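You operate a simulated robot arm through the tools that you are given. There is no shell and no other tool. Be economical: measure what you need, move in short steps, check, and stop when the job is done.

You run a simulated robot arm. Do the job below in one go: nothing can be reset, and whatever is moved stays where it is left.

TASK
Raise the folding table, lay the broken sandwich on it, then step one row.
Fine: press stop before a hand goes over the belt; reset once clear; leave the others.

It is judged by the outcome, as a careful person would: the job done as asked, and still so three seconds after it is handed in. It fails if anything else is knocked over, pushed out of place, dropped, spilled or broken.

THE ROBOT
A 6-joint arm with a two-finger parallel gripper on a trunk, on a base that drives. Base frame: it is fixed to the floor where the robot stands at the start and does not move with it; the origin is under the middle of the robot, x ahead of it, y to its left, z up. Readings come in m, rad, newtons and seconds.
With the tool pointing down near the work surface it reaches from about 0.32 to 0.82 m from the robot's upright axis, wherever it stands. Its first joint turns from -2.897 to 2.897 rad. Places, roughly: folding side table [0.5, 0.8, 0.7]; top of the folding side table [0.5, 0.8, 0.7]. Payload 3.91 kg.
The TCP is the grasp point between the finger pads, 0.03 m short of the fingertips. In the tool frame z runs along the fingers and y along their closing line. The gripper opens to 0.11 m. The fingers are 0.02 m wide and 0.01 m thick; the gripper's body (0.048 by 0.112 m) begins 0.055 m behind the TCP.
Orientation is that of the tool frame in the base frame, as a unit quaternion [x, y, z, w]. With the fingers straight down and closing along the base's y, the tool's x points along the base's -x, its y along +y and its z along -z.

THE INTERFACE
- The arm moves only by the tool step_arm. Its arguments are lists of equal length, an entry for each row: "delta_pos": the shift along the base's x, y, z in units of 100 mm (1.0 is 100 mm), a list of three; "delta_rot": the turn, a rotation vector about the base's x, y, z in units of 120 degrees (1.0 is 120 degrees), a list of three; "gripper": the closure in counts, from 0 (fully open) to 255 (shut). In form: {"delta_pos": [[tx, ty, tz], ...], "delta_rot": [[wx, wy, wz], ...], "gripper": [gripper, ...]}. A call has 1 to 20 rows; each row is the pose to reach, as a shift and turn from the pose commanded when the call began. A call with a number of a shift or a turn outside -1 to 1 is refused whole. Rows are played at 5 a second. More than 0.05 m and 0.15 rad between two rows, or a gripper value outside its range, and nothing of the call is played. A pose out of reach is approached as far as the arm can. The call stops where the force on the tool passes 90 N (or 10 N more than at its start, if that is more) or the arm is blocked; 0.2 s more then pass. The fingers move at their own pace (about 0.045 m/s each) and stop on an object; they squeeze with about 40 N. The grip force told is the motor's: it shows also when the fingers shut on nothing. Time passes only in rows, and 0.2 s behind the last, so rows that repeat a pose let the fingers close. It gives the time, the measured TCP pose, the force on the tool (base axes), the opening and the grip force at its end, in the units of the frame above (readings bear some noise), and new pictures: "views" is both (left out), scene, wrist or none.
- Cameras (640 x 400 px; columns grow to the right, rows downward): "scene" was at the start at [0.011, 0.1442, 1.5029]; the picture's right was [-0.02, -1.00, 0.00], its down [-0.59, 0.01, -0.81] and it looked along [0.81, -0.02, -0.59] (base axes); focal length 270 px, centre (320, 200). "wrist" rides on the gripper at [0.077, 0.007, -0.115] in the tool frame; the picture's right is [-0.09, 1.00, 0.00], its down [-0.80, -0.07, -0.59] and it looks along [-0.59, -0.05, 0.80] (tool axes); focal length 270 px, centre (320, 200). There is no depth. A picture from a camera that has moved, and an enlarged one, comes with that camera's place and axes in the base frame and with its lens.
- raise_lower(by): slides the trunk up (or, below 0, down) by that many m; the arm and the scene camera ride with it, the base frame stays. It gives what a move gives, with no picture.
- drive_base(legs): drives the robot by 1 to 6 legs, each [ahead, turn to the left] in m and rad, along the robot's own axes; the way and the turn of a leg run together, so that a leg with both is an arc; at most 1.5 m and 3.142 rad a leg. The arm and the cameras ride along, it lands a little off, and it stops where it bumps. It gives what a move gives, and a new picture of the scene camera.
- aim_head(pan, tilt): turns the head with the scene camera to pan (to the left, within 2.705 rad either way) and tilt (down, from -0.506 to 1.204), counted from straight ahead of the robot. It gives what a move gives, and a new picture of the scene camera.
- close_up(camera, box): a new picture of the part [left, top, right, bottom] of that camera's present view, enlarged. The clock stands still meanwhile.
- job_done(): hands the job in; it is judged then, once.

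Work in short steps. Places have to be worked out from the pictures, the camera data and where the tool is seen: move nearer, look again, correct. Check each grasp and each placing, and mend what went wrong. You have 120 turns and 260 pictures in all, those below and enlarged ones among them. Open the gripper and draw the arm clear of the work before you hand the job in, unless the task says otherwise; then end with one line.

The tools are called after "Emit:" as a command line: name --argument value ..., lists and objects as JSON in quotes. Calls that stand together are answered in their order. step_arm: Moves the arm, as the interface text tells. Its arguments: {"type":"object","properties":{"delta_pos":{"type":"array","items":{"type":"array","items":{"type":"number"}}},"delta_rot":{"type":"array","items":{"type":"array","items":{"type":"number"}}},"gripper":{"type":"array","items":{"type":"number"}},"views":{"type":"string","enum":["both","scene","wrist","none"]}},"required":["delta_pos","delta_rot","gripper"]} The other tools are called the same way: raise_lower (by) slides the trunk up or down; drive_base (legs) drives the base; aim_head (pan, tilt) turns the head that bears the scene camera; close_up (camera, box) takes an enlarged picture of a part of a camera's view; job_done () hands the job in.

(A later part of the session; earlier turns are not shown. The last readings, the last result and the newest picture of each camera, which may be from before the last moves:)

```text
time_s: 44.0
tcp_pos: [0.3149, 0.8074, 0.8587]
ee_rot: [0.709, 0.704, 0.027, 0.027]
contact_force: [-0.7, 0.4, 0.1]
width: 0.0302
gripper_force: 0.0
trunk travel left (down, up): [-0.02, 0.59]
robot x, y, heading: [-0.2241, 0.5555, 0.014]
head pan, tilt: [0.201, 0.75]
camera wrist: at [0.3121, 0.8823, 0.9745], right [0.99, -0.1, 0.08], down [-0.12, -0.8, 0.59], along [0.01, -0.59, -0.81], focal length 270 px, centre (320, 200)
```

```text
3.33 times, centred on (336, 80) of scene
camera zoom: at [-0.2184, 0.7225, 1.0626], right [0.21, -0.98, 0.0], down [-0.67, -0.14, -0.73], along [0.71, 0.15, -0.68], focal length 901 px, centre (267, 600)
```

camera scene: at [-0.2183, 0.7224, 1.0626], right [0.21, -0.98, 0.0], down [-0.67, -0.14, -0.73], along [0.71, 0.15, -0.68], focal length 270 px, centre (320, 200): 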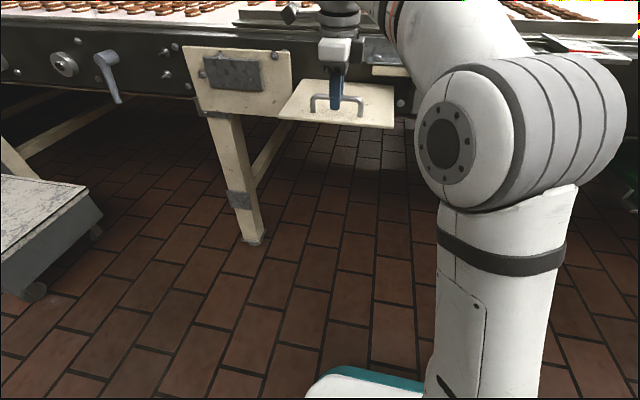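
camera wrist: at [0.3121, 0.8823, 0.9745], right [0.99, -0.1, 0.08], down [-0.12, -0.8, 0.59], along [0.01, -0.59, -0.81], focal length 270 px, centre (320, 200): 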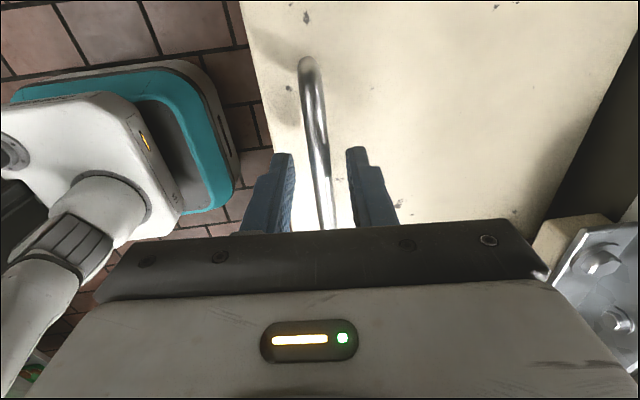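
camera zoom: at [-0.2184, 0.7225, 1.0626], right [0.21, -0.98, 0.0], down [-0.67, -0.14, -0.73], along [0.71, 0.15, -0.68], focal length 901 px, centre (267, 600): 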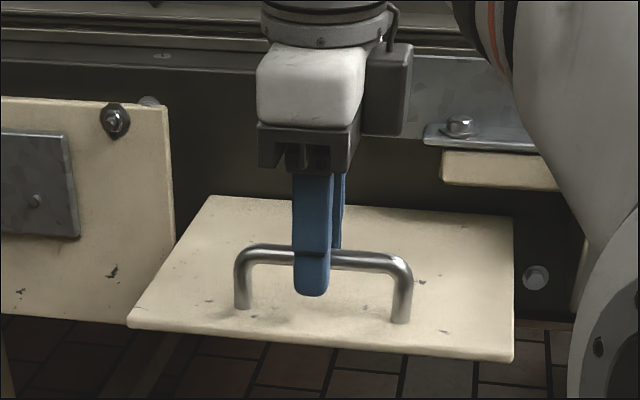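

The table stays up at the same place. I draw the fingers straight up off the bar, raise the trunk and look again.

Emit:
step_arm --delta_pos '[[0, 0, 0.25], [0, 0, 0.5], [0, 0, 0.75], [0, 0, 1.0]]' --delta_rot '[[0, 0, 0], [0, 0, 0], [0, 0, 0], [0, 0, 0]]' --gripper '[185, 185, 185, 185]' --views "none"

Emit:
raise_lower --by 0.43

Emit:
aim_head --pan 0.25 --tilt 0.85

```text
time_s: 45.0
tcp_pos: [0.306, 0.8025, 0.9476]
ee_rot: [0.709, 0.704, 0.029, 0.027]
contact_force: [0.3, -0.5, -0.9]
width: 0.0303
gripper_force: 0.0
out of reach, approached as far as the arm can: row 4
trunk travel left (down, up): [-0.02, 0.59]
robot x, y, heading: [-0.2203, 0.5556, 0.01]
head pan, tilt: [0.201, 0.75]
```

```text
refused: 0.43 is not a number from -0.4 to 0.4
```

```text
time_s: 45.7
tcp_pos: [0.3055, 0.8018, 0.9466]
ee_rot: [0.709, 0.704, 0.029, 0.027]
contact_force: [1.1, -0.7, 0.8]
width: 0.0303
gripper_force: 0.0
trunk travel left (down, up): [-0.02, 0.59]
robot x, y, heading: [-0.2195, 0.5557, 0.012]
head pan, tilt: [0.25, 0.85]
camera scene: at [-0.2238, 0.7252, 1.0546], right [0.26, -0.97, 0.0], down [-0.73, -0.19, -0.66], along [0.64, 0.17, -0.75], focal length 270 px, centre (320, 200)
```

scene: 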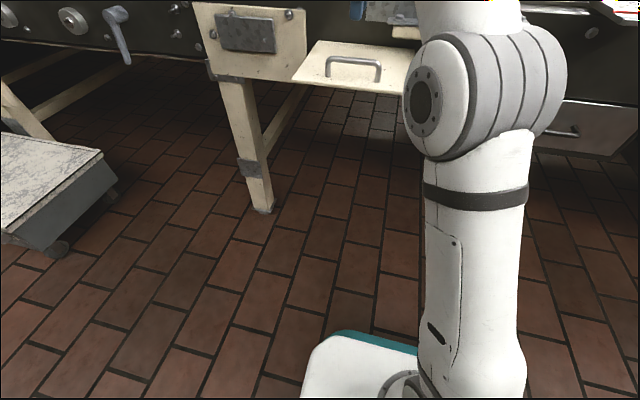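

The table stays level. I raise the trunk, then pull the hand back and close it, so that it stays off the belt as I drive nearer.

Emit:
raise_lower --by 0.4

Emit:
step_arm --delta_pos '[[-0.2, 0, 0], [-0.4, 0, 0], [-0.6, 0, 0], [-0.8, 0, 0], [-1, 0, 0]]' --delta_rot '[[0, 0.01, 0], [0, 0.02, 0], [0, 0.03, 0], [0, 0.038, 0], [0, 0.038, 0]]' --gripper '[255, 255, 255, 255, 255]' --views "none"

Emit:
step_arm --delta_pos '[[-0.2, -0.1, 0], [-0.4, -0.2, 0], [-0.6, -0.3, 0], [-0.8, -0.4, 0]]' --delta_rot '[[0, 0, 0], [0, 0, 0], [0, 0, 0], [0, 0, 0]]' --gripper '[255, 255, 255, 255]' --views "scene"

```text
time_s: 49.5
tcp_pos: [0.3065, 0.8012, 1.3466]
ee_rot: [0.709, 0.704, 0.028, 0.027]
contact_force: [0.0, -1.0, 0.2]
width: 0.0301
gripper_force: 0.0
trunk travel left (down, up): [-0.42, 0.19]
robot x, y, heading: [-0.2215, 0.5543, 0.014]
head pan, tilt: [0.25, 0.85]
```

```text
time_s: 50.7
tcp_pos: [0.205, 0.8023, 1.3464]
ee_rot: [0.71, 0.704, 0.001, -0.001]
contact_force: [-0.1, -0.1, -0.1]
width: 0.0
gripper_force: 37.6
trunk travel left (down, up): [-0.42, 0.19]
robot x, y, heading: [-0.2223, 0.5562, 0.016]
head pan, tilt: [0.25, 0.85]
```

```text
time_s: 51.7
tcp_pos: [0.1249, 0.7625, 1.3485]
ee_rot: [0.709, 0.705, 0.001, -0.001]
contact_force: [0.6, -0.2, 1.0]
width: 0.0
gripper_force: 37.8
trunk travel left (down, up): [-0.42, 0.19]
robot x, y, heading: [-0.223, 0.5564, 0.011]
head pan, tilt: [0.25, 0.85]
camera scene: at [-0.2245, 0.7249, 1.4546], right [0.26, -0.97, 0.0], down [-0.73, -0.19, -0.66], along [0.64, 0.17, -0.75], focal length 270 px, centre (320, 200)
```

scene: 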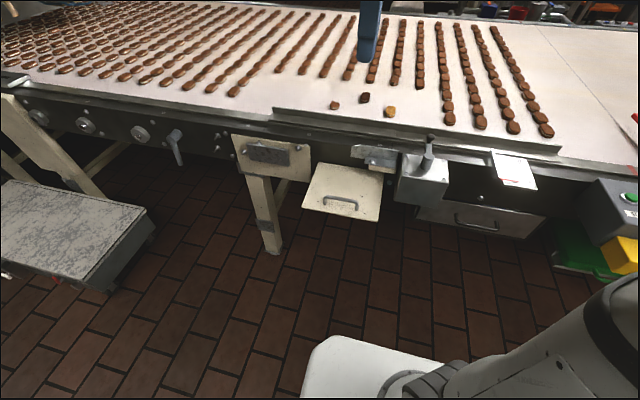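

The table is up and steady. I drive to about (0.10, 0.45), from where console, table and belt are all in reach.

Emit:
drive_base --legs '[[0, -0.33], [0.34, 0], [0, 0.32]]'

Emit:
aim_head --pan -0.5 --tilt 0.85

```text
time_s: 56.0
tcp_pos: [0.4492, 0.6523, 1.3484]
ee_rot: [0.715, 0.699, 0.001, -0.001]
contact_force: [0.0, -0.1, -0.6]
width: 0.0002
gripper_force: 37.1
trunk travel left (down, up): [-0.42, 0.19]
robot x, y, heading: [0.0976, 0.4463, -0.003]
head pan, tilt: [0.25, 0.85]
camera scene: at [0.1004, 0.6179, 1.4545], right [0.24, -0.97, 0.0], down [-0.73, -0.18, -0.66], along [0.64, 0.16, -0.75], focal length 270 px, centre (320, 200)
```

scene: 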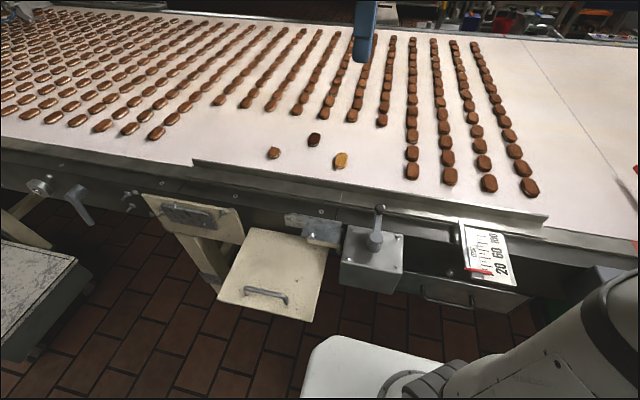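

```text
time_s: 57.1
tcp_pos: [0.4479, 0.6531, 1.3471]
ee_rot: [0.715, 0.7, 0.0, 0.0]
contact_force: [-0.6, 0.0, 0.0]
width: 0.0
gripper_force: 38.1
trunk travel left (down, up): [-0.42, 0.19]
robot x, y, heading: [0.0958, 0.4489, -0.009]
head pan, tilt: [-0.499, 0.85]
camera scene: at [0.0925, 0.5613, 1.4545], right [-0.49, -0.87, 0.0], down [-0.66, 0.36, -0.66], along [0.58, -0.32, -0.75], focal length 270 px, centre (320, 200)
```

scene: 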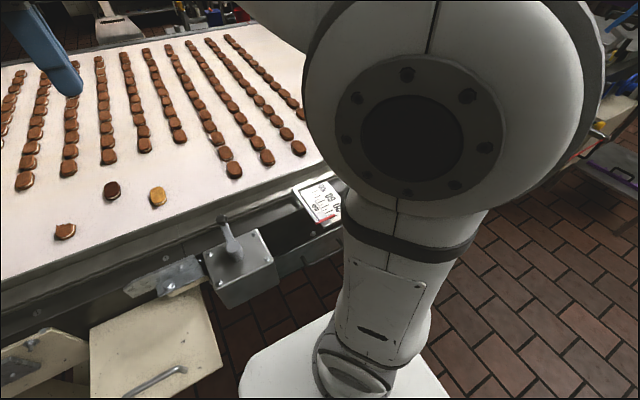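

The arm hides the console, so I swing the hand over toward it, keeping x ≈ 0.44 (off the belt) and turning it back to closing along y. Triangulated STOP: about (0.437, −0.014, 0.938).

Emit:
step_arm --delta_pos '[[0, -0.2, 0], [0, -0.4, 0], [0, -0.6, 0], [0, -0.8, 0], [0, -1, 0]]' --delta_rot '[[0, 0, 0.05], [0, 0, 0.1], [0, 0, 0.15], [0, 0, 0.2], [0, 0, 0.25]]' --gripper '[255, 255, 255, 255, 255]' --views "none"

Emit:
step_arm --delta_pos '[[0, -0.2, 0], [0, -0.4, 0], [0, -0.6, 0], [0, -0.8, 0], [0, -1, 0]]' --delta_rot '[[0, 0, 0.05], [0, 0, 0.1], [0, 0, 0.15], [0, 0, 0.2], [0, 0, 0.25]]' --gripper '[255, 255, 255, 255, 255]' --views "none"

Emit:
step_arm --delta_pos '[[0, -0.2, 0], [0, -0.4, 0], [0, -0.6, 0], [0, -0.8, 0], [0, -1, 0]]' --delta_rot '[[0, 0, 0.05], [0, 0, 0.1], [0, 0, 0.15], [0, 0, 0.2], [0, 0, 0.25]]' --gripper '[255, 255, 255, 255, 255]' --views "none"

Emit:
step_arm --delta_pos '[[0, -0.2, 0], [0, -0.4, 0], [0, -0.6, 0], [0, -0.8, 0], [0, -1, 0]]' --delta_rot '[[0, 0, 0], [0, 0, 0], [0, 0, 0], [0, 0, 0], [0, 0, 0]]' --gripper '[255, 255, 255, 255, 255]' --views "none"

Emit:
step_arm --delta_pos '[[0, -0.2, -0.1], [0, -0.4, -0.2], [0, -0.6, -0.3], [0, -0.8, -0.4], [0, -1, -0.5]]' --delta_rot '[[0, 0, 0], [0, 0, 0], [0, 0, 0], [0, 0, 0], [0, 0, 0]]' --gripper '[255, 255, 255, 255, 255]' --views "none"

Emit:
step_arm --delta_pos '[[0, -0.2, -0.1], [0, -0.4, -0.2], [0, -0.6, -0.3], [0, -0.8, -0.4], [0, -1, -0.5]]' --delta_rot '[[0, 0, 0], [0, 0, 0], [0, 0, 0], [0, 0, 0], [0, 0, 0]]' --gripper '[255, 255, 255, 255, 255]' --views "both"

```text
time_s: 58.3
tcp_pos: [0.4489, 0.5512, 1.3475]
ee_rot: [0.509, 0.861, 0.0, -0.001]
contact_force: [0.0, 0.1, -0.5]
width: 0.0002
gripper_force: 37.9
trunk travel left (down, up): [-0.42, 0.19]
robot x, y, heading: [0.0976, 0.4504, -0.011]
head pan, tilt: [-0.499, 0.85]
```

```text
time_s: 59.5
tcp_pos: [0.4477, 0.4517, 1.3471]
ee_rot: [0.268, 0.963, -0.001, -0.002]
contact_force: [0.6, -0.2, 0.3]
width: 0.0002
gripper_force: 38.1
trunk travel left (down, up): [-0.42, 0.19]
robot x, y, heading: [0.0962, 0.4512, -0.009]
head pan, tilt: [-0.499, 0.85]
```

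```text
time_s: 60.7
tcp_pos: [0.4495, 0.3525, 1.3479]
ee_rot: [0.01, 1.0, 0.0, 0.001]
contact_force: [-0.7, 0.2, 1.0]
width: 0.0
gripper_force: 38.2
trunk travel left (down, up): [-0.42, 0.19]
robot x, y, heading: [0.0979, 0.4503, -0.009]
head pan, tilt: [-0.499, 0.85]
```

```text
time_s: 61.9
tcp_pos: [0.4486, 0.2526, 1.3472]
ee_rot: [0.01, 1.0, 0.0, -0.001]
contact_force: [-0.2, 0.3, 0.3]
width: 0.0
gripper_force: 38.1
trunk travel left (down, up): [-0.42, 0.19]
robot x, y, heading: [0.1048, 0.4475, -0.009]
head pan, tilt: [-0.499, 0.85]
```

```text
time_s: 63.1
tcp_pos: [0.4485, 0.1512, 1.2977]
ee_rot: [0.01, 1.0, 0.0, -0.001]
contact_force: [-0.5, -0.2, -0.2]
width: 0.0
gripper_force: 37.9
trunk travel left (down, up): [-0.42, 0.19]
robot x, y, heading: [0.1001, 0.4447, -0.006]
head pan, tilt: [-0.499, 0.85]
```

```text
time_s: 64.3
tcp_pos: [0.4481, 0.0519, 1.2475]
ee_rot: [0.009, 1.0, 0.001, -0.001]
contact_force: [0.1, 0.8, 0.3]
width: 0.0001
gripper_force: 37.8
trunk travel left (down, up): [-0.42, 0.19]
robot x, y, heading: [0.101, 0.4472, -0.009]
head pan, tilt: [-0.499, 0.85]
camera scene: at [0.0927, 0.5609, 1.4546], right [-0.49, -0.87, 0.0], down [-0.66, 0.37, -0.66], along [0.58, -0.32, -0.75], focal length 270 px, centre (320, 200)
camera wrist: at [0.3732, 0.0595, 1.3624], right [0.11, 0.99, 0.0], down [0.8, -0.09, 0.59], along [0.59, -0.06, -0.8], focal length 270 px, centre (320, 200)
```

scene: 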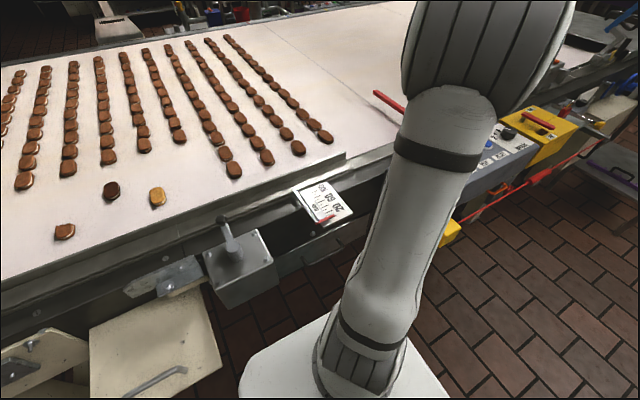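
wrist: 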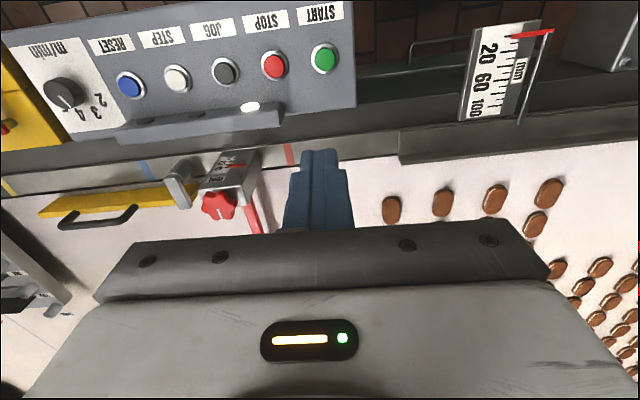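

Wrist view agrees: STOP at (0.440, −0.012), STEP (0.441, −0.158), RESET (0.441, −0.232), tops near z 0.938. I move above STOP.

Emit:
step_arm --delta_pos '[[-0.02, -0.2, -0.3], [-0.05, -0.45, -0.6], [-0.08, -0.64, -0.95]]' --delta_rot '[[0, 0, 0], [0, 0, 0], [0, 0, 0]]' --gripper '[255, 255, 255]' --views "none"

Emit:
step_arm --delta_pos '[[0, 0, -0.4], [0, 0, -0.8], [0, 0, -1.0]]' --delta_rot '[[0, 0, 0], [0, 0, 0], [0, 0, 0]]' --gripper '[255, 255, 255]' --views "wrist"

```text
time_s: 65.1
tcp_pos: [0.4413, -0.0122, 1.1526]
ee_rot: [0.01, 1.0, 0.001, -0.001]
contact_force: [0.2, -0.3, 0.4]
width: 0.0002
gripper_force: 37.3
trunk travel left (down, up): [-0.42, 0.19]
robot x, y, heading: [0.0987, 0.4473, -0.005]
head pan, tilt: [-0.499, 0.85]
```

```text
time_s: 65.9
tcp_pos: [0.4397, -0.0117, 1.0528]
ee_rot: [0.01, 1.0, 0.0, -0.001]
contact_force: [0.1, -0.3, -0.3]
width: 0.0001
gripper_force: 38.2
trunk travel left (down, up): [-0.42, 0.19]
robot x, y, heading: [0.1004, 0.4466, -0.004]
head pan, tilt: [-0.499, 0.85]
camera wrist: at [0.3636, -0.0042, 1.1674], right [0.11, 0.99, 0.0], down [0.8, -0.09, 0.59], along [0.59, -0.06, -0.8], focal length 270 px, centre (320, 200)
```

wrist: 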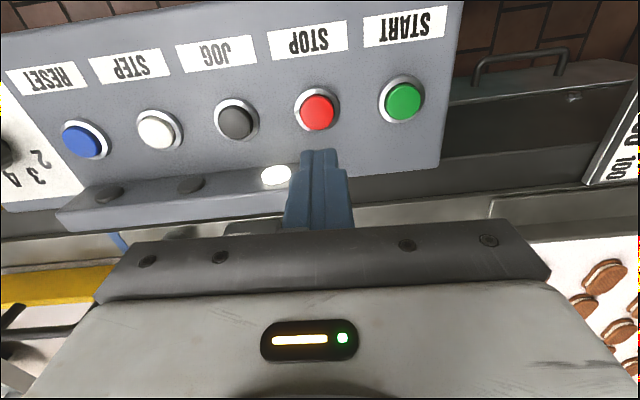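

Well lined up. I lower to just above STOP and press gently.

Emit:
step_arm --delta_pos '[[0, -0.02, -0.4], [0, -0.02, -0.7], [0, -0.02, -0.8], [0, -0.02, -0.85], [0, -0.02, -0.9], [0, -0.02, -0.93]]' --delta_rot '[[0, 0, 0], [0, 0, 0], [0, 0, 0], [0, 0, 0], [0, 0, 0], [0, 0, 0]]' --gripper '[255, 255, 255, 255, 255, 255]' --views "wrist"

```text
time_s: 67.3
tcp_pos: [0.4403, -0.0137, 0.96]
ee_rot: [0.011, 1.0, 0.0, 0.0]
contact_force: [1.1, 0.1, 1.3]
width: 0.0
gripper_force: 37.9
trunk travel left (down, up): [-0.42, 0.19]
robot x, y, heading: [0.0997, 0.4495, -0.004]
head pan, tilt: [-0.499, 0.85]
camera wrist: at [0.3643, -0.0063, 1.0749], right [0.11, 0.99, 0.0], down [0.8, -0.09, 0.59], along [0.59, -0.07, -0.8], focal length 270 px, centre (320, 200)
```

wrist: 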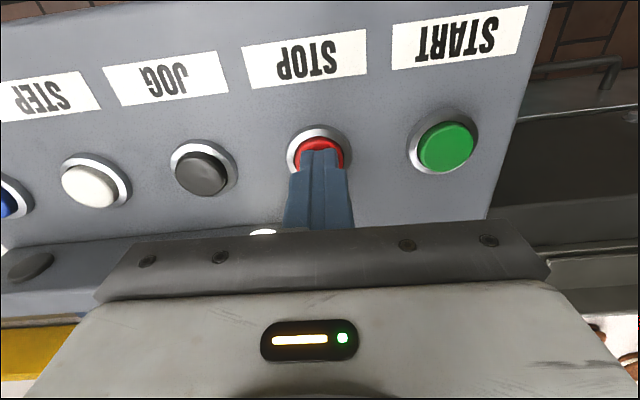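

No contact yet but directly over STOP; I continue down in small steps.

Emit:
step_arm --delta_pos '[[0, 0, -0.03], [0, 0, -0.06], [0, 0, -0.09], [0, 0, -0.12]]' --delta_rot '[[0, 0, 0], [0, 0, 0], [0, 0, 0], [0, 0, 0]]' --gripper '[255, 255, 255, 255]' --views "wrist"

```text
time_s: 68.3
tcp_pos: [0.44, -0.0135, 0.9523]
ee_rot: [0.01, 1.0, -0.004, 0.003]
contact_force: [4.7, -0.3, 42.3]
width: 0.0001
gripper_force: 37.6
trunk travel left (down, up): [-0.42, 0.19]
robot x, y, heading: [0.1001, 0.449, -0.009]
head pan, tilt: [-0.499, 0.85]
camera wrist: at [0.3636, -0.0052, 1.0665], right [0.11, 0.99, -0.01], down [0.8, -0.08, 0.6], along [0.59, -0.07, -0.8], focal length 270 px, centre (320, 200)
```

wrist: 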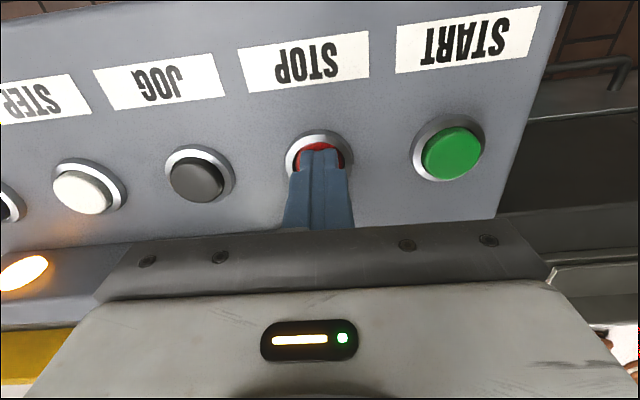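

An amber lamp has come on: STOP registered. I lift off and look.

Emit:
step_arm --delta_pos '[[0, 0, 0.3], [0, 0, 0.65], [0, 0, 1.0]]' --delta_rot '[[0, 0, 0], [0, 0, 0], [0, 0, 0]]' --gripper '[255, 255, 255]' --views "wrist"

```text
time_s: 69.1
tcp_pos: [0.4401, -0.0134, 1.0457]
ee_rot: [0.011, 1.0, 0.0, -0.001]
contact_force: [0.1, -0.1, -0.2]
width: 0.0
gripper_force: 38.1
trunk travel left (down, up): [-0.42, 0.19]
robot x, y, heading: [0.0981, 0.4488, -0.004]
head pan, tilt: [-0.499, 0.85]
camera wrist: at [0.3638, -0.0057, 1.1615], right [0.11, 0.99, 0.0], down [0.8, -0.09, 0.59], along [0.59, -0.06, -0.81], focal length 270 px, centre (320, 200)
```

wrist: 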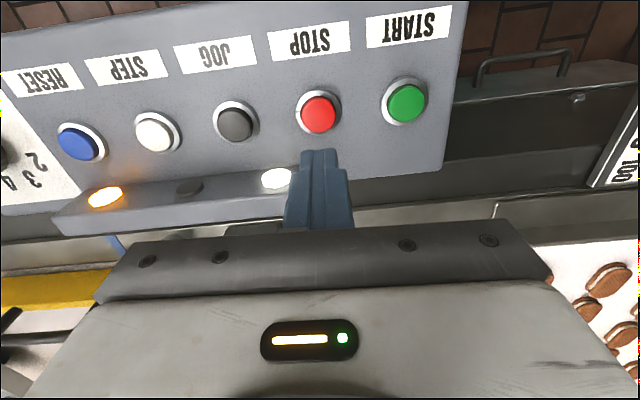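

Stopped state is latched (amber lamp on). Now I lift and carry the open hand left to near the broken sandwich, staying high.

Emit:
step_arm --delta_pos '[[0, 0.33, 0.4], [0, 0.66, 0.8], [0, 1, 1]]' --delta_rot '[[0, 0, 0], [0, 0, 0], [0, 0, 0]]' --gripper '[200, 130, 130]' --views "none"

Emit:
step_arm --delta_pos '[[0, 0.33, 0], [0, 0.66, 0], [0, 1, 0]]' --delta_rot '[[0, 0, 0], [0, 0, 0], [0, 0, 0]]' --gripper '[130, 130, 130]' --views "none"

Emit:
step_arm --delta_pos '[[0, 0.33, 0], [0, 0.66, 0], [0, 1, 0]]' --delta_rot '[[0, 0, 0], [0, 0, 0], [0, 0, 0]]' --gripper '[130, 130, 130]' --views "none"

Emit:
step_arm --delta_pos '[[0, 0.33, 0], [0, 0.66, 0], [0, 1, 0]]' --delta_rot '[[0, 0, 0], [0, 0, 0], [0, 0, 0]]' --gripper '[130, 130, 130]' --views "none"

Emit:
step_arm --delta_pos '[[0, 0.33, 0], [0, 0.66, 0], [0, 1, 0]]' --delta_rot '[[0, 0, 0], [0, 0, 0], [0, 0, 0]]' --gripper '[130, 130, 130]' --views "none"

Emit:
step_arm --delta_pos '[[0, 0.33, 0], [0, 0.66, 0], [0, 1, 0]]' --delta_rot '[[0, 0, 0], [0, 0, 0], [0, 0, 0]]' --gripper '[130, 130, 130]' --views "none"

Emit:
step_arm --delta_pos '[[0, 0.33, 0], [0, 0.66, 0], [0, 1, 0]]' --delta_rot '[[0, 0, 0], [0, 0, 0], [0, 0, 0]]' --gripper '[130, 130, 130]' --views "none"

Emit:
step_arm --delta_pos '[[0.3, 0.33, 0], [0.6, 0.66, 0], [1, 1, 0]]' --delta_rot '[[0, 0, 0], [0, 0, 0], [0, 0, 0]]' --gripper '[130, 130, 130]' --views "none"

Emit:
step_arm --delta_pos '[[0.2, 0.33, 0], [0.4, 0.66, 0], [0.6, 1, 0]]' --delta_rot '[[0, 0, 0], [0, 0, 0], [0, 0, 0]]' --gripper '[130, 130, 130]' --views "wrist"

Emit:
aim_head --pan 0.5 --tilt 0.75

```text
refused: row 1 steps farther than a row can; nothing moved
```

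```text
time_s: 69.9
tcp_pos: [0.4403, 0.0876, 1.0469]
ee_rot: [0.011, 1.0, 0.0, -0.001]
contact_force: [-0.6, -0.6, 0.2]
width: 0.0542
gripper_force: 0.0
trunk travel left (down, up): [-0.42, 0.19]
robot x, y, heading: [0.1023, 0.449, -0.003]
head pan, tilt: [-0.499, 0.85]
```

```text
time_s: 70.7
tcp_pos: [0.4404, 0.1868, 1.0469]
ee_rot: [0.011, 1.0, -0.001, -0.002]
contact_force: [-0.5, -0.5, -0.1]
width: 0.0538
gripper_force: 0.1
trunk travel left (down, up): [-0.42, 0.19]
robot x, y, heading: [0.0963, 0.4476, -0.01]
head pan, tilt: [-0.499, 0.85]
```

```text
time_s: 71.5
tcp_pos: [0.4392, 0.2866, 1.0477]
ee_rot: [0.011, 1.0, -0.001, -0.001]
contact_force: [-0.3, -0.3, -0.5]
width: 0.0538
gripper_force: 0.2
trunk travel left (down, up): [-0.42, 0.19]
robot x, y, heading: [0.1001, 0.4475, -0.005]
head pan, tilt: [-0.499, 0.85]
```

```text
time_s: 72.3
tcp_pos: [0.4406, 0.3858, 1.0467]
ee_rot: [0.011, 1.0, 0.0, 0.0]
contact_force: [0.2, -0.1, 0.1]
width: 0.0537
gripper_force: 0.0
trunk travel left (down, up): [-0.42, 0.19]
robot x, y, heading: [0.1001, 0.4479, -0.006]
head pan, tilt: [-0.499, 0.85]
```

```text
time_s: 73.1
tcp_pos: [0.441, 0.4867, 1.0467]
ee_rot: [0.011, 1.0, 0.0, -0.001]
contact_force: [-0.6, 0.3, -0.4]
width: 0.054
gripper_force: 0.0
trunk travel left (down, up): [-0.42, 0.19]
robot x, y, heading: [0.099, 0.4482, -0.006]
head pan, tilt: [-0.499, 0.85]
```

```text
time_s: 73.9
tcp_pos: [0.4403, 0.5858, 1.0473]
ee_rot: [0.011, 1.0, 0.0, 0.001]
contact_force: [-0.7, -0.2, 0.1]
width: 0.054
gripper_force: 0.1
trunk travel left (down, up): [-0.42, 0.19]
robot x, y, heading: [0.0972, 0.4525, -0.009]
head pan, tilt: [-0.499, 0.85]
```

```text
refused: row 3 steps farther than a row can; nothing moved
```

```text
time_s: 74.7
tcp_pos: [0.5006, 0.6856, 1.0466]
ee_rot: [0.011, 1.0, -0.001, 0.0]
contact_force: [0.1, 0.0, -0.3]
width: 0.0539
gripper_force: 0.0
trunk travel left (down, up): [-0.42, 0.19]
robot x, y, heading: [0.1011, 0.4505, -0.008]
head pan, tilt: [-0.499, 0.85]
camera wrist: at [0.4246, 0.6942, 1.1619], right [0.11, 0.99, 0.0], down [0.8, -0.09, 0.59], along [0.59, -0.07, -0.8], focal length 270 px, centre (320, 200)
```

wrist: 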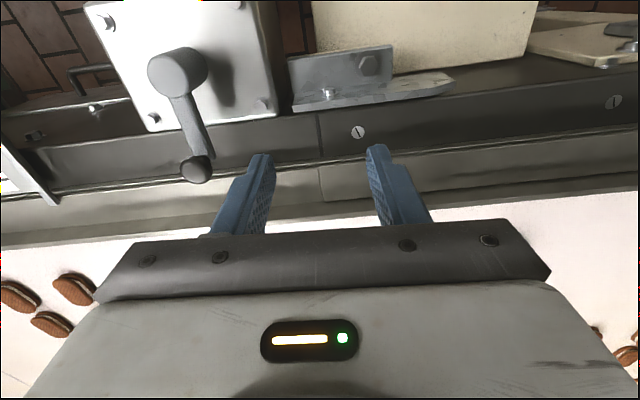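

```text
time_s: 75.9
tcp_pos: [0.5018, 0.6859, 1.0474]
ee_rot: [0.011, 1.0, -0.001, -0.001]
contact_force: [-0.4, -0.5, -0.3]
width: 0.0541
gripper_force: 0.0
trunk travel left (down, up): [-0.42, 0.19]
robot x, y, heading: [0.1018, 0.4494, -0.013]
head pan, tilt: [0.499, 0.75]
camera scene: at [0.0973, 0.6383, 1.4625], right [0.47, -0.88, 0.0], down [-0.6, -0.32, -0.73], along [0.65, 0.34, -0.68], focal length 270 px, centre (320, 200)
```

scene: 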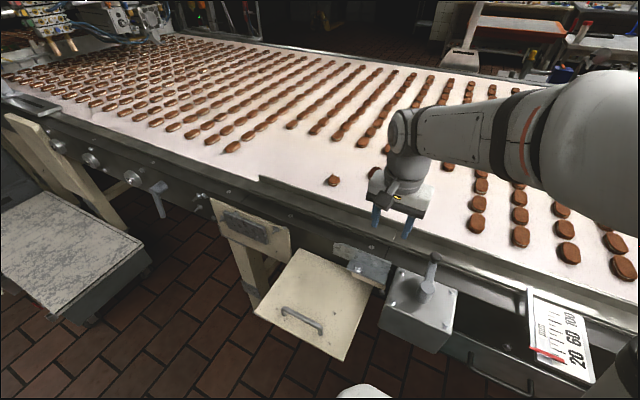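

Broken sandwich seen at about (0.715, 0.915). I move the hand above it in stages.

Emit:
step_arm --delta_pos '[[0.25, 0.25, 0.1], [0.5, 0.5, 0.2], [0.75, 0.75, 0.2], [1, 1, 0.2]]' --delta_rot '[[0, 0, 0], [0, 0, 0], [0, 0, 0], [0, 0, 0]]' --gripper '[130, 100, 100, 100]' --views "none"

Emit:
step_arm --delta_pos '[[0.25, 0.25, 0], [0.5, 0.5, 0], [0.75, 0.75, 0], [1, 1, 0]]' --delta_rot '[[0, 0, 0], [0, 0, 0], [0, 0, 0], [0, 0, 0]]' --gripper '[100, 100, 100, 100]' --views "wrist"

```text
time_s: 76.9
tcp_pos: [0.6005, 0.7866, 1.0669]
ee_rot: [0.011, 1.0, -0.001, -0.002]
contact_force: [0.6, 0.2, 0.3]
width: 0.0669
gripper_force: 0.0
trunk travel left (down, up): [-0.42, 0.19]
robot x, y, heading: [0.097, 0.447, -0.004]
head pan, tilt: [0.499, 0.75]
```

```text
time_s: 77.9
tcp_pos: [0.7003, 0.8877, 1.0666]
ee_rot: [0.01, 1.0, -0.001, -0.001]
contact_force: [0.5, 0.6, -0.6]
width: 0.0671
gripper_force: 0.0
trunk travel left (down, up): [-0.42, 0.19]
robot x, y, heading: [0.0967, 0.4515, -0.005]
head pan, tilt: [0.499, 0.75]
camera wrist: at [0.6248, 0.8948, 1.1817], right [0.11, 0.99, 0.0], down [0.8, -0.09, 0.59], along [0.59, -0.07, -0.81], focal length 270 px, centre (320, 200)
```

wrist: 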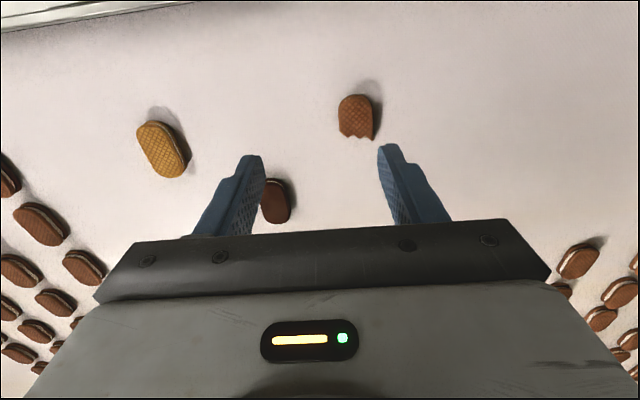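

The sandwich is at about (0.720, 0.919), ~36 mm wide across y, bite on the far side. I centre over it and lower partway.

Emit:
step_arm --delta_pos '[[0.1, 0.16, -0.2], [0.2, 0.31, -0.5], [0.2, 0.31, -0.9]]' --delta_rot '[[0, 0, 0], [0, 0, 0], [0, 0, 0]]' --gripper '[100, 100, 100]' --views "wrist"

Emit:
close_up --camera "scene" --box '[280, 120, 440, 220]'

```text
time_s: 78.7
tcp_pos: [0.7203, 0.918, 0.9765]
ee_rot: [0.011, 1.0, 0.0, -0.001]
contact_force: [0.4, 0.9, -0.1]
width: 0.0668
gripper_force: 0.1
trunk travel left (down, up): [-0.42, 0.19]
robot x, y, heading: [0.0982, 0.4496, -0.009]
head pan, tilt: [0.499, 0.75]
camera wrist: at [0.6438, 0.9249, 1.0914], right [0.11, 0.99, 0.0], down [0.8, -0.09, 0.59], along [0.59, -0.07, -0.8], focal length 270 px, centre (320, 200)
```

wrist: 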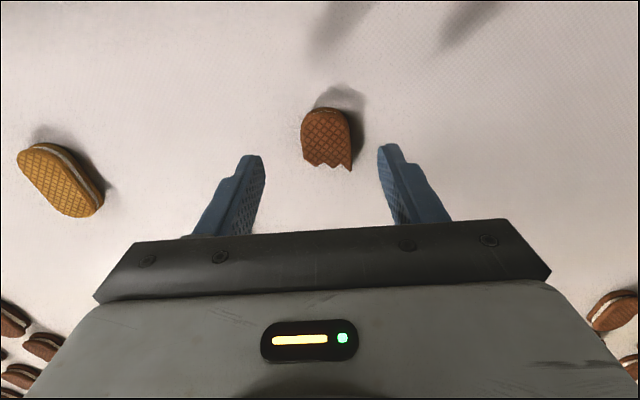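

```text
4.00 times, centred on (360, 170) of scene
camera zoom: at [0.0975, 0.6386, 1.4626], right [0.47, -0.88, 0.0], down [-0.6, -0.32, -0.73], along [0.64, 0.34, -0.68], focal length 1081 px, centre (160, 320)
```

zoom: 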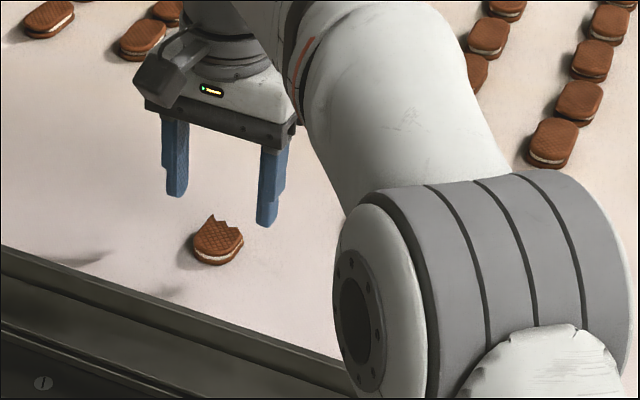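

Aligned. I lower the fingers around it with a small forward correction, watching for belt contact.

Emit:
step_arm --delta_pos '[[0.03, 0.01, -0.15], [0.03, 0.01, -0.3], [0.03, 0.01, -0.38]]' --delta_rot '[[0, 0, 0], [0, 0, 0], [0, 0, 0]]' --gripper '[100, 100, 100]' --views "wrist"

Emit:
close_up --camera "scene" --box '[304, 140, 384, 190]'

```text
time_s: 79.5
tcp_pos: [0.7238, 0.9179, 0.9385]
ee_rot: [0.01, 1.0, 0.0, -0.001]
contact_force: [-0.2, -0.5, -0.1]
width: 0.0669
gripper_force: 0.1
trunk travel left (down, up): [-0.42, 0.19]
robot x, y, heading: [0.0971, 0.4469, -0.009]
head pan, tilt: [0.499, 0.75]
camera wrist: at [0.6471, 0.9257, 1.054], right [0.11, 0.99, 0.0], down [0.8, -0.09, 0.59], along [0.59, -0.06, -0.8], focal length 270 px, centre (320, 200)
```

wrist: 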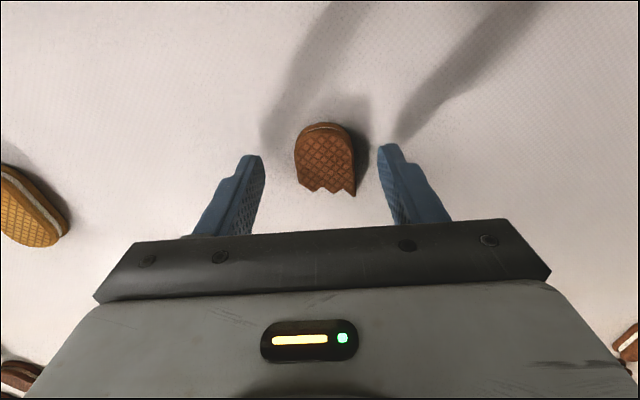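

```text
8.00 times, centred on (344, 165) of scene
camera zoom: at [0.0974, 0.6384, 1.4625], right [0.47, -0.88, 0.0], down [-0.6, -0.32, -0.73], along [0.64, 0.34, -0.68], focal length 2162 px, centre (128, 480)
```

zoom: 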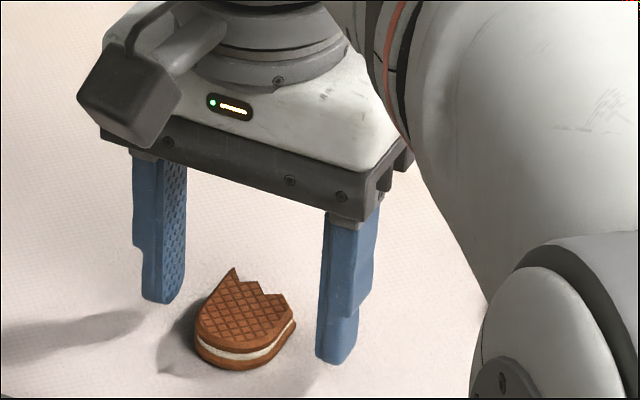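

The tips are just above the belt with the sandwich between them. I go 3 mm lower and close gently.

Emit:
step_arm --delta_pos '[[0, 0.03, -0.03], [0, 0.03, -0.03], [0, 0.03, -0.03], [0, 0.03, -0.03], [0, 0.03, -0.03]]' --delta_rot '[[0, 0, 0], [0, 0, 0], [0, 0, 0], [0, 0, 0], [0, 0, 0]]' --gripper '[120, 150, 165, 174, 178]' --views "wrist"

```text
time_s: 80.7
tcp_pos: [0.724, 0.9203, 0.9362]
ee_rot: [0.01, 1.0, 0.0, -0.001]
contact_force: [-0.6, -0.5, -0.7]
width: 0.0345
gripper_force: 5.3
trunk travel left (down, up): [-0.42, 0.19]
robot x, y, heading: [0.0985, 0.448, -0.009]
head pan, tilt: [0.499, 0.75]
camera wrist: at [0.6474, 0.9286, 1.0513], right [0.11, 0.99, 0.0], down [0.8, -0.09, 0.59], along [0.59, -0.07, -0.8], focal length 270 px, centre (320, 200)
```

wrist: 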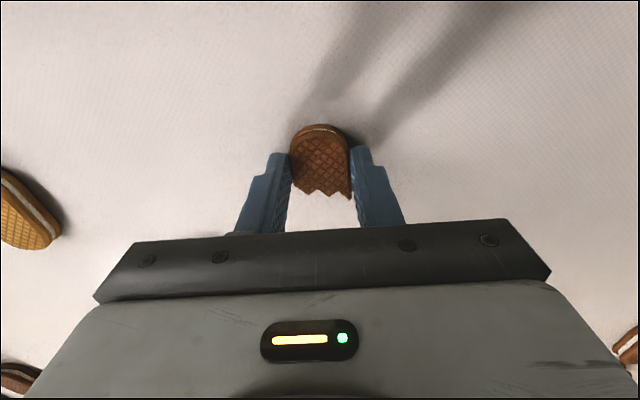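

Contact at 34.5 mm, 5 N. I tighten slightly and lift.

Emit:
step_arm --delta_pos '[[0, 0, 0], [0, 0, 0], [0, 0, 0.2], [0, 0, 0.5], [0, 0, 0.9]]' --delta_rot '[[0, 0, 0], [0, 0, 0], [0, 0, 0], [0, 0, 0], [0, 0, 0]]' --gripper '[184, 186, 186, 186, 186]' --views "both"

```text
time_s: 81.9
tcp_pos: [0.7241, 0.9212, 1.0254]
ee_rot: [0.01, 1.0, -0.001, -0.002]
contact_force: [0.4, 0.2, -0.2]
width: 0.0328
gripper_force: 39.8
trunk travel left (down, up): [-0.42, 0.19]
robot x, y, heading: [0.0982, 0.4487, -0.006]
head pan, tilt: [0.499, 0.75]
camera scene: at [0.0984, 0.639, 1.4624], right [0.47, -0.88, 0.0], down [-0.6, -0.32, -0.73], along [0.64, 0.34, -0.68], focal length 270 px, centre (320, 200)
camera wrist: at [0.648, 0.9294, 1.1405], right [0.11, 0.99, 0.0], down [0.8, -0.09, 0.59], along [0.59, -0.07, -0.81], focal length 270 px, centre (320, 200)
```

scene: 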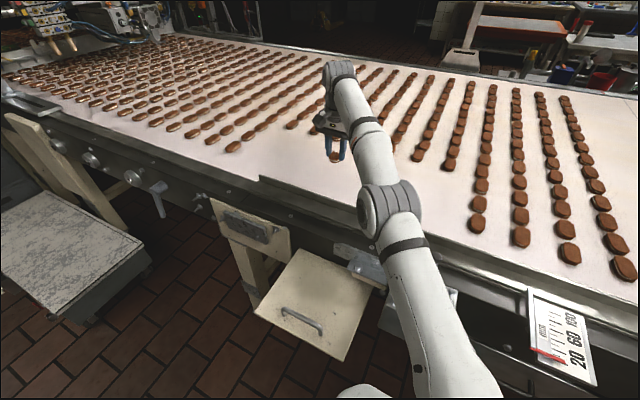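
wrist: 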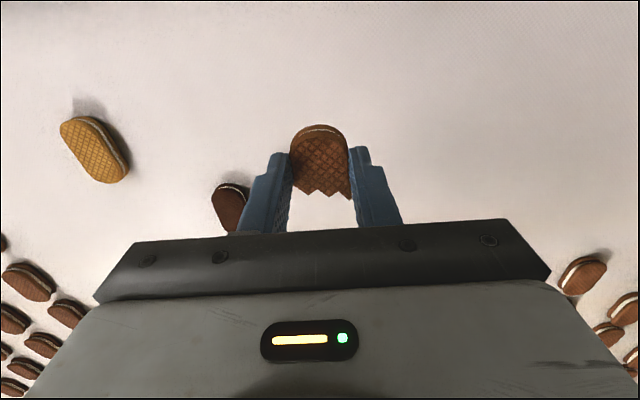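

Sandwich held. I carry it back off the belt at z≈1.05 to above the free part of the table, about (0.405, 0.81).

Emit:
step_arm --delta_pos '[[-0.3, -0.1, 0.1], [-0.65, -0.2, 0.2], [-1, -0.3, 0.2]]' --delta_rot '[[0, 0, 0], [0, 0, 0], [0, 0, 0]]' --gripper '[186, 186, 186]' --views "none"

Emit:
step_arm --delta_pos '[[-0.33, -0.12, 0], [-0.66, -0.25, 0], [-1, -0.4, 0]]' --delta_rot '[[0, 0, 0], [0, 0, 0], [0, 0, 0]]' --gripper '[186, 186, 186]' --views "none"

Emit:
step_arm --delta_pos '[[-0.33, -0.12, 0], [-0.66, -0.25, 0], [-1, -0.41, 0]]' --delta_rot '[[0, 0, 0], [0, 0, 0], [0, 0, 0]]' --gripper '[186, 186, 186]' --views "none"

Emit:
step_arm --delta_pos '[[-0.1, 0, -0.2], [-0.2, 0, -0.4]]' --delta_rot '[[0, 0, 0], [0, 0, 0]]' --gripper '[186, 186]' --views "both"

```text
time_s: 82.7
tcp_pos: [0.624, 0.8913, 1.046]
ee_rot: [0.01, 1.0, 0.0, 0.0]
contact_force: [-0.1, 0.2, -0.8]
width: 0.0327
gripper_force: 39.7
trunk travel left (down, up): [-0.42, 0.19]
robot x, y, heading: [0.0995, 0.4449, -0.01]
head pan, tilt: [0.499, 0.75]
```

```text
time_s: 83.5
tcp_pos: [0.5242, 0.8511, 1.0466]
ee_rot: [0.01, 1.0, 0.0, 0.0]
contact_force: [0.2, -0.4, -0.6]
width: 0.0329
gripper_force: 40.3
trunk travel left (down, up): [-0.42, 0.19]
robot x, y, heading: [0.0985, 0.4523, -0.008]
head pan, tilt: [0.499, 0.75]
```

```text
time_s: 84.3
tcp_pos: [0.4227, 0.8109, 1.0468]
ee_rot: [0.011, 1.0, 0.0, 0.0]
contact_force: [-0.4, 0.0, 0.0]
width: 0.0328
gripper_force: 39.8
trunk travel left (down, up): [-0.42, 0.19]
robot x, y, heading: [0.0977, 0.4501, -0.011]
head pan, tilt: [0.499, 0.75]
```

```text
time_s: 84.9
tcp_pos: [0.4029, 0.8111, 1.0068]
ee_rot: [0.01, 1.0, 0.0, 0.0]
contact_force: [0.5, 0.3, 0.5]
width: 0.0327
gripper_force: 40.0
trunk travel left (down, up): [-0.42, 0.19]
robot x, y, heading: [0.0952, 0.4483, -0.009]
head pan, tilt: [0.499, 0.75]
camera scene: at [0.097, 0.6384, 1.4626], right [0.47, -0.88, 0.0], down [-0.6, -0.32, -0.73], along [0.65, 0.34, -0.68], focal length 270 px, centre (320, 200)
camera wrist: at [0.3266, 0.818, 1.1219], right [0.11, 0.99, 0.0], down [0.8, -0.09, 0.59], along [0.59, -0.06, -0.8], focal length 270 px, centre (320, 200)
```

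scene: 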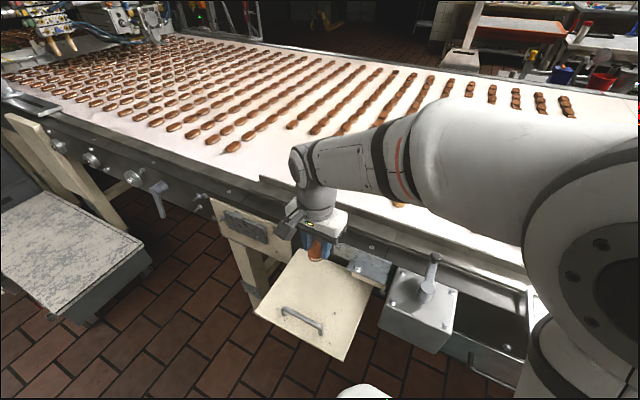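
wrist: 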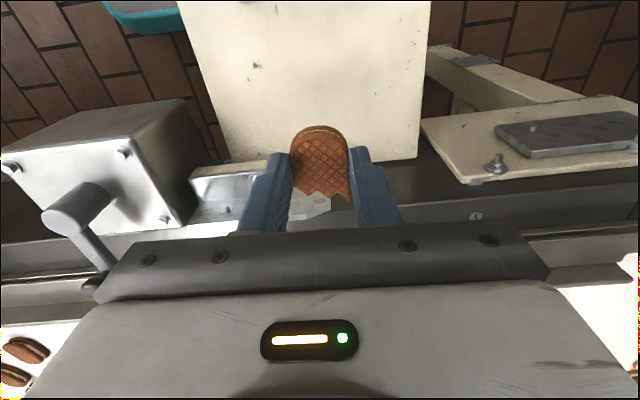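

Over the table. I lower the trunk 0.1 m for reach, checking clearance to the bracket afterwards.

Emit:
raise_lower --by -0.1

Emit:
step_arm --delta_pos '[[-0.05, 0, -0.1], [-0.05, 0, -0.25], [-0.05, 0, -0.4]]' --delta_rot '[[0, 0, 0], [0, 0, 0], [0, 0, 0]]' --gripper '[186, 186, 186]' --views "both"

Emit:
close_up --camera "scene" --box '[232, 180, 424, 300]'

```text
time_s: 86.3
tcp_pos: [0.4033, 0.8107, 0.9074]
ee_rot: [0.011, 1.0, 0.0, 0.0]
contact_force: [-0.2, -0.1, 0.2]
width: 0.0329
gripper_force: 39.9
trunk travel left (down, up): [-0.32, 0.29]
robot x, y, heading: [0.1009, 0.4493, -0.01]
head pan, tilt: [0.499, 0.75]
```

```text
time_s: 87.1
tcp_pos: [0.3976, 0.81, 0.8669]
ee_rot: [0.01, 1.0, -0.001, -0.001]
contact_force: [0.4, -0.7, -0.4]
width: 0.033
gripper_force: 39.7
trunk travel left (down, up): [-0.32, 0.29]
robot x, y, heading: [0.0963, 0.4434, -0.011]
head pan, tilt: [0.499, 0.75]
camera scene: at [0.0973, 0.6384, 1.3625], right [0.47, -0.88, 0.0], down [-0.6, -0.32, -0.73], along [0.64, 0.34, -0.68], focal length 270 px, centre (320, 200)
camera wrist: at [0.3218, 0.8175, 0.9819], right [0.11, 0.99, 0.0], down [0.8, -0.09, 0.59], along [0.59, -0.07, -0.8], focal length 270 px, centre (320, 200)
```

scene: 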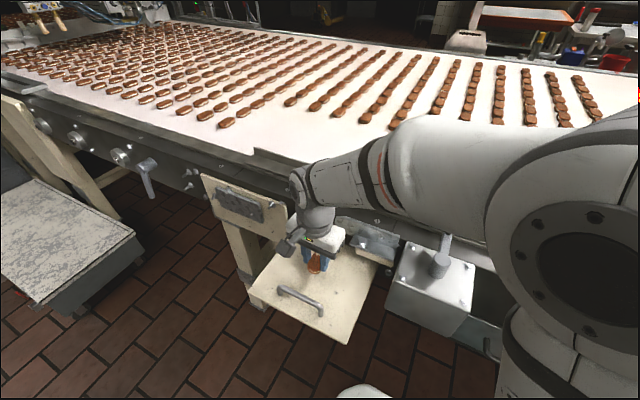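
wrist: 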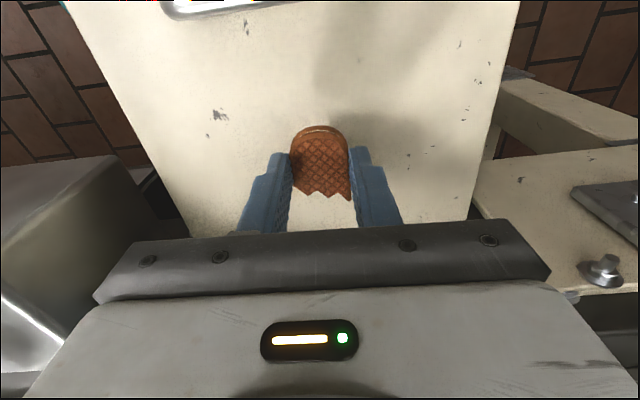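

```text
3.33 times, centred on (328, 240) of scene
camera zoom: at [0.0973, 0.6384, 1.3625], right [0.47, -0.88, 0.0], down [-0.6, -0.32, -0.73], along [0.64, 0.34, -0.68], focal length 901 px, centre (293, 67)
```

zoom: 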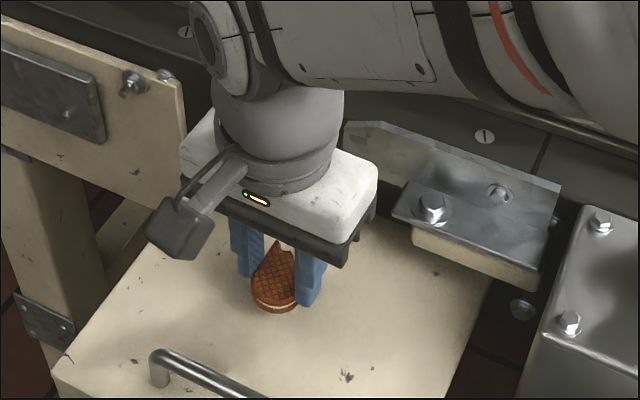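

Clear of the bracket; about 25 mm to go. I lower most of it, then feel for contact in small steps.

Emit:
step_arm --delta_pos '[[0, 0, -0.1], [0, 0, -0.2]]' --delta_rot '[[0, 0, 0], [0, 0, 0]]' --gripper '[186, 186]' --views "none"

Emit:
close_up --camera "scene" --box '[280, 230, 360, 280]'

Emit:
step_arm --delta_pos '[[0, 0, -0.03]]' --delta_rot '[[0, 0, 0]]' --gripper '[186]' --views "none"

Emit:
close_up --camera "scene" --box '[280, 230, 360, 280]'

```text
time_s: 87.7
tcp_pos: [0.3988, 0.8104, 0.8474]
ee_rot: [0.011, 1.0, 0.0, -0.001]
contact_force: [-0.2, -0.3, 0.0]
width: 0.0329
gripper_force: 39.9
trunk travel left (down, up): [-0.32, 0.29]
robot x, y, heading: [0.0996, 0.4489, -0.006]
head pan, tilt: [0.499, 0.75]
```

```text
8.00 times, centred on (320, 255) of scene
camera zoom: at [0.0972, 0.6383, 1.3625], right [0.47, -0.88, 0.0], down [-0.6, -0.32, -0.73], along [0.64, 0.34, -0.68], focal length 2162 px, centre (320, -240)
```

zoom: 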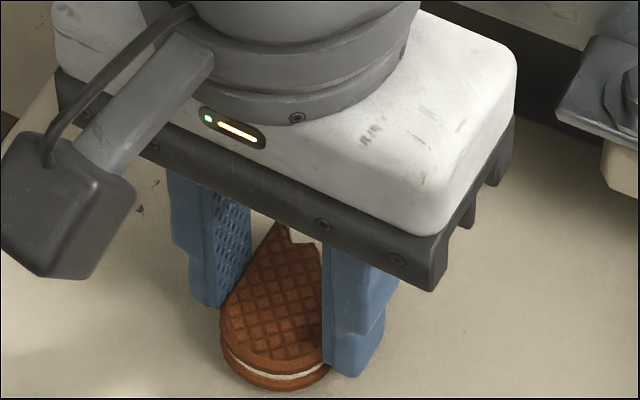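

```text
time_s: 88.1
tcp_pos: [0.4, 0.8096, 0.8448]
ee_rot: [0.011, 1.0, 0.0, -0.001]
contact_force: [0.3, -0.2, -0.1]
width: 0.0328
gripper_force: 39.9
trunk travel left (down, up): [-0.32, 0.29]
robot x, y, heading: [0.0984, 0.4464, -0.013]
head pan, tilt: [0.499, 0.75]
```

```text
8.00 times, centred on (320, 255) of scene
camera zoom: at [0.0972, 0.6383, 1.3625], right [0.47, -0.88, 0.0], down [-0.6, -0.32, -0.73], along [0.64, 0.34, -0.68], focal length 2162 px, centre (320, -240)
```

zoom: 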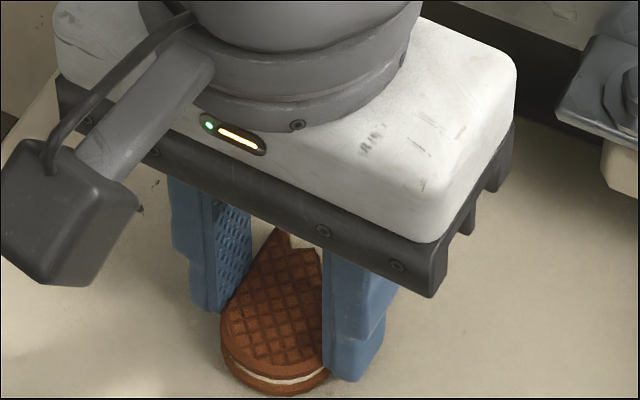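

No contact yet; I continue 2 mm at a time.

Emit:
step_arm --delta_pos '[[0, 0, -0.02]]' --delta_rot '[[0, 0, 0]]' --gripper '[186]' --views "none"

Emit:
step_arm --delta_pos '[[0, 0, -0.02]]' --delta_rot '[[0, 0, 0]]' --gripper '[186]' --views "none"

Emit:
close_up --camera "scene" --box '[280, 240, 360, 290]'

```text
time_s: 88.5
tcp_pos: [0.3982, 0.8116, 0.8437]
ee_rot: [0.01, 1.0, 0.0, 0.0]
contact_force: [-1.2, -1.8, 5.3]
width: 0.0332
gripper_force: 40.0
trunk travel left (down, up): [-0.32, 0.29]
robot x, y, heading: [0.0963, 0.449, -0.012]
head pan, tilt: [0.499, 0.75]
```

```text
time_s: 88.9
tcp_pos: [0.3995, 0.8105, 0.8423]
ee_rot: [0.01, 1.0, 0.0, 0.001]
contact_force: [-0.4, -0.1, 14.8]
width: 0.0328
gripper_force: 39.9
trunk travel left (down, up): [-0.32, 0.29]
robot x, y, heading: [0.0978, 0.4506, -0.01]
head pan, tilt: [0.499, 0.75]
```

```text
8.00 times, centred on (320, 265) of scene
camera zoom: at [0.0964, 0.6376, 1.3629], right [0.47, -0.88, 0.0], down [-0.6, -0.32, -0.73], along [0.65, 0.35, -0.68], focal length 2162 px, centre (320, -320)
```

zoom: 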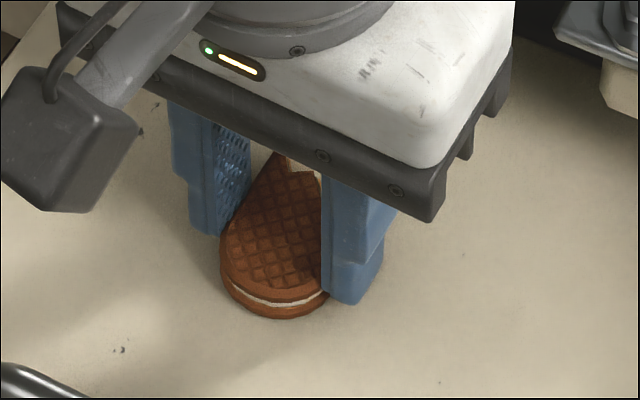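

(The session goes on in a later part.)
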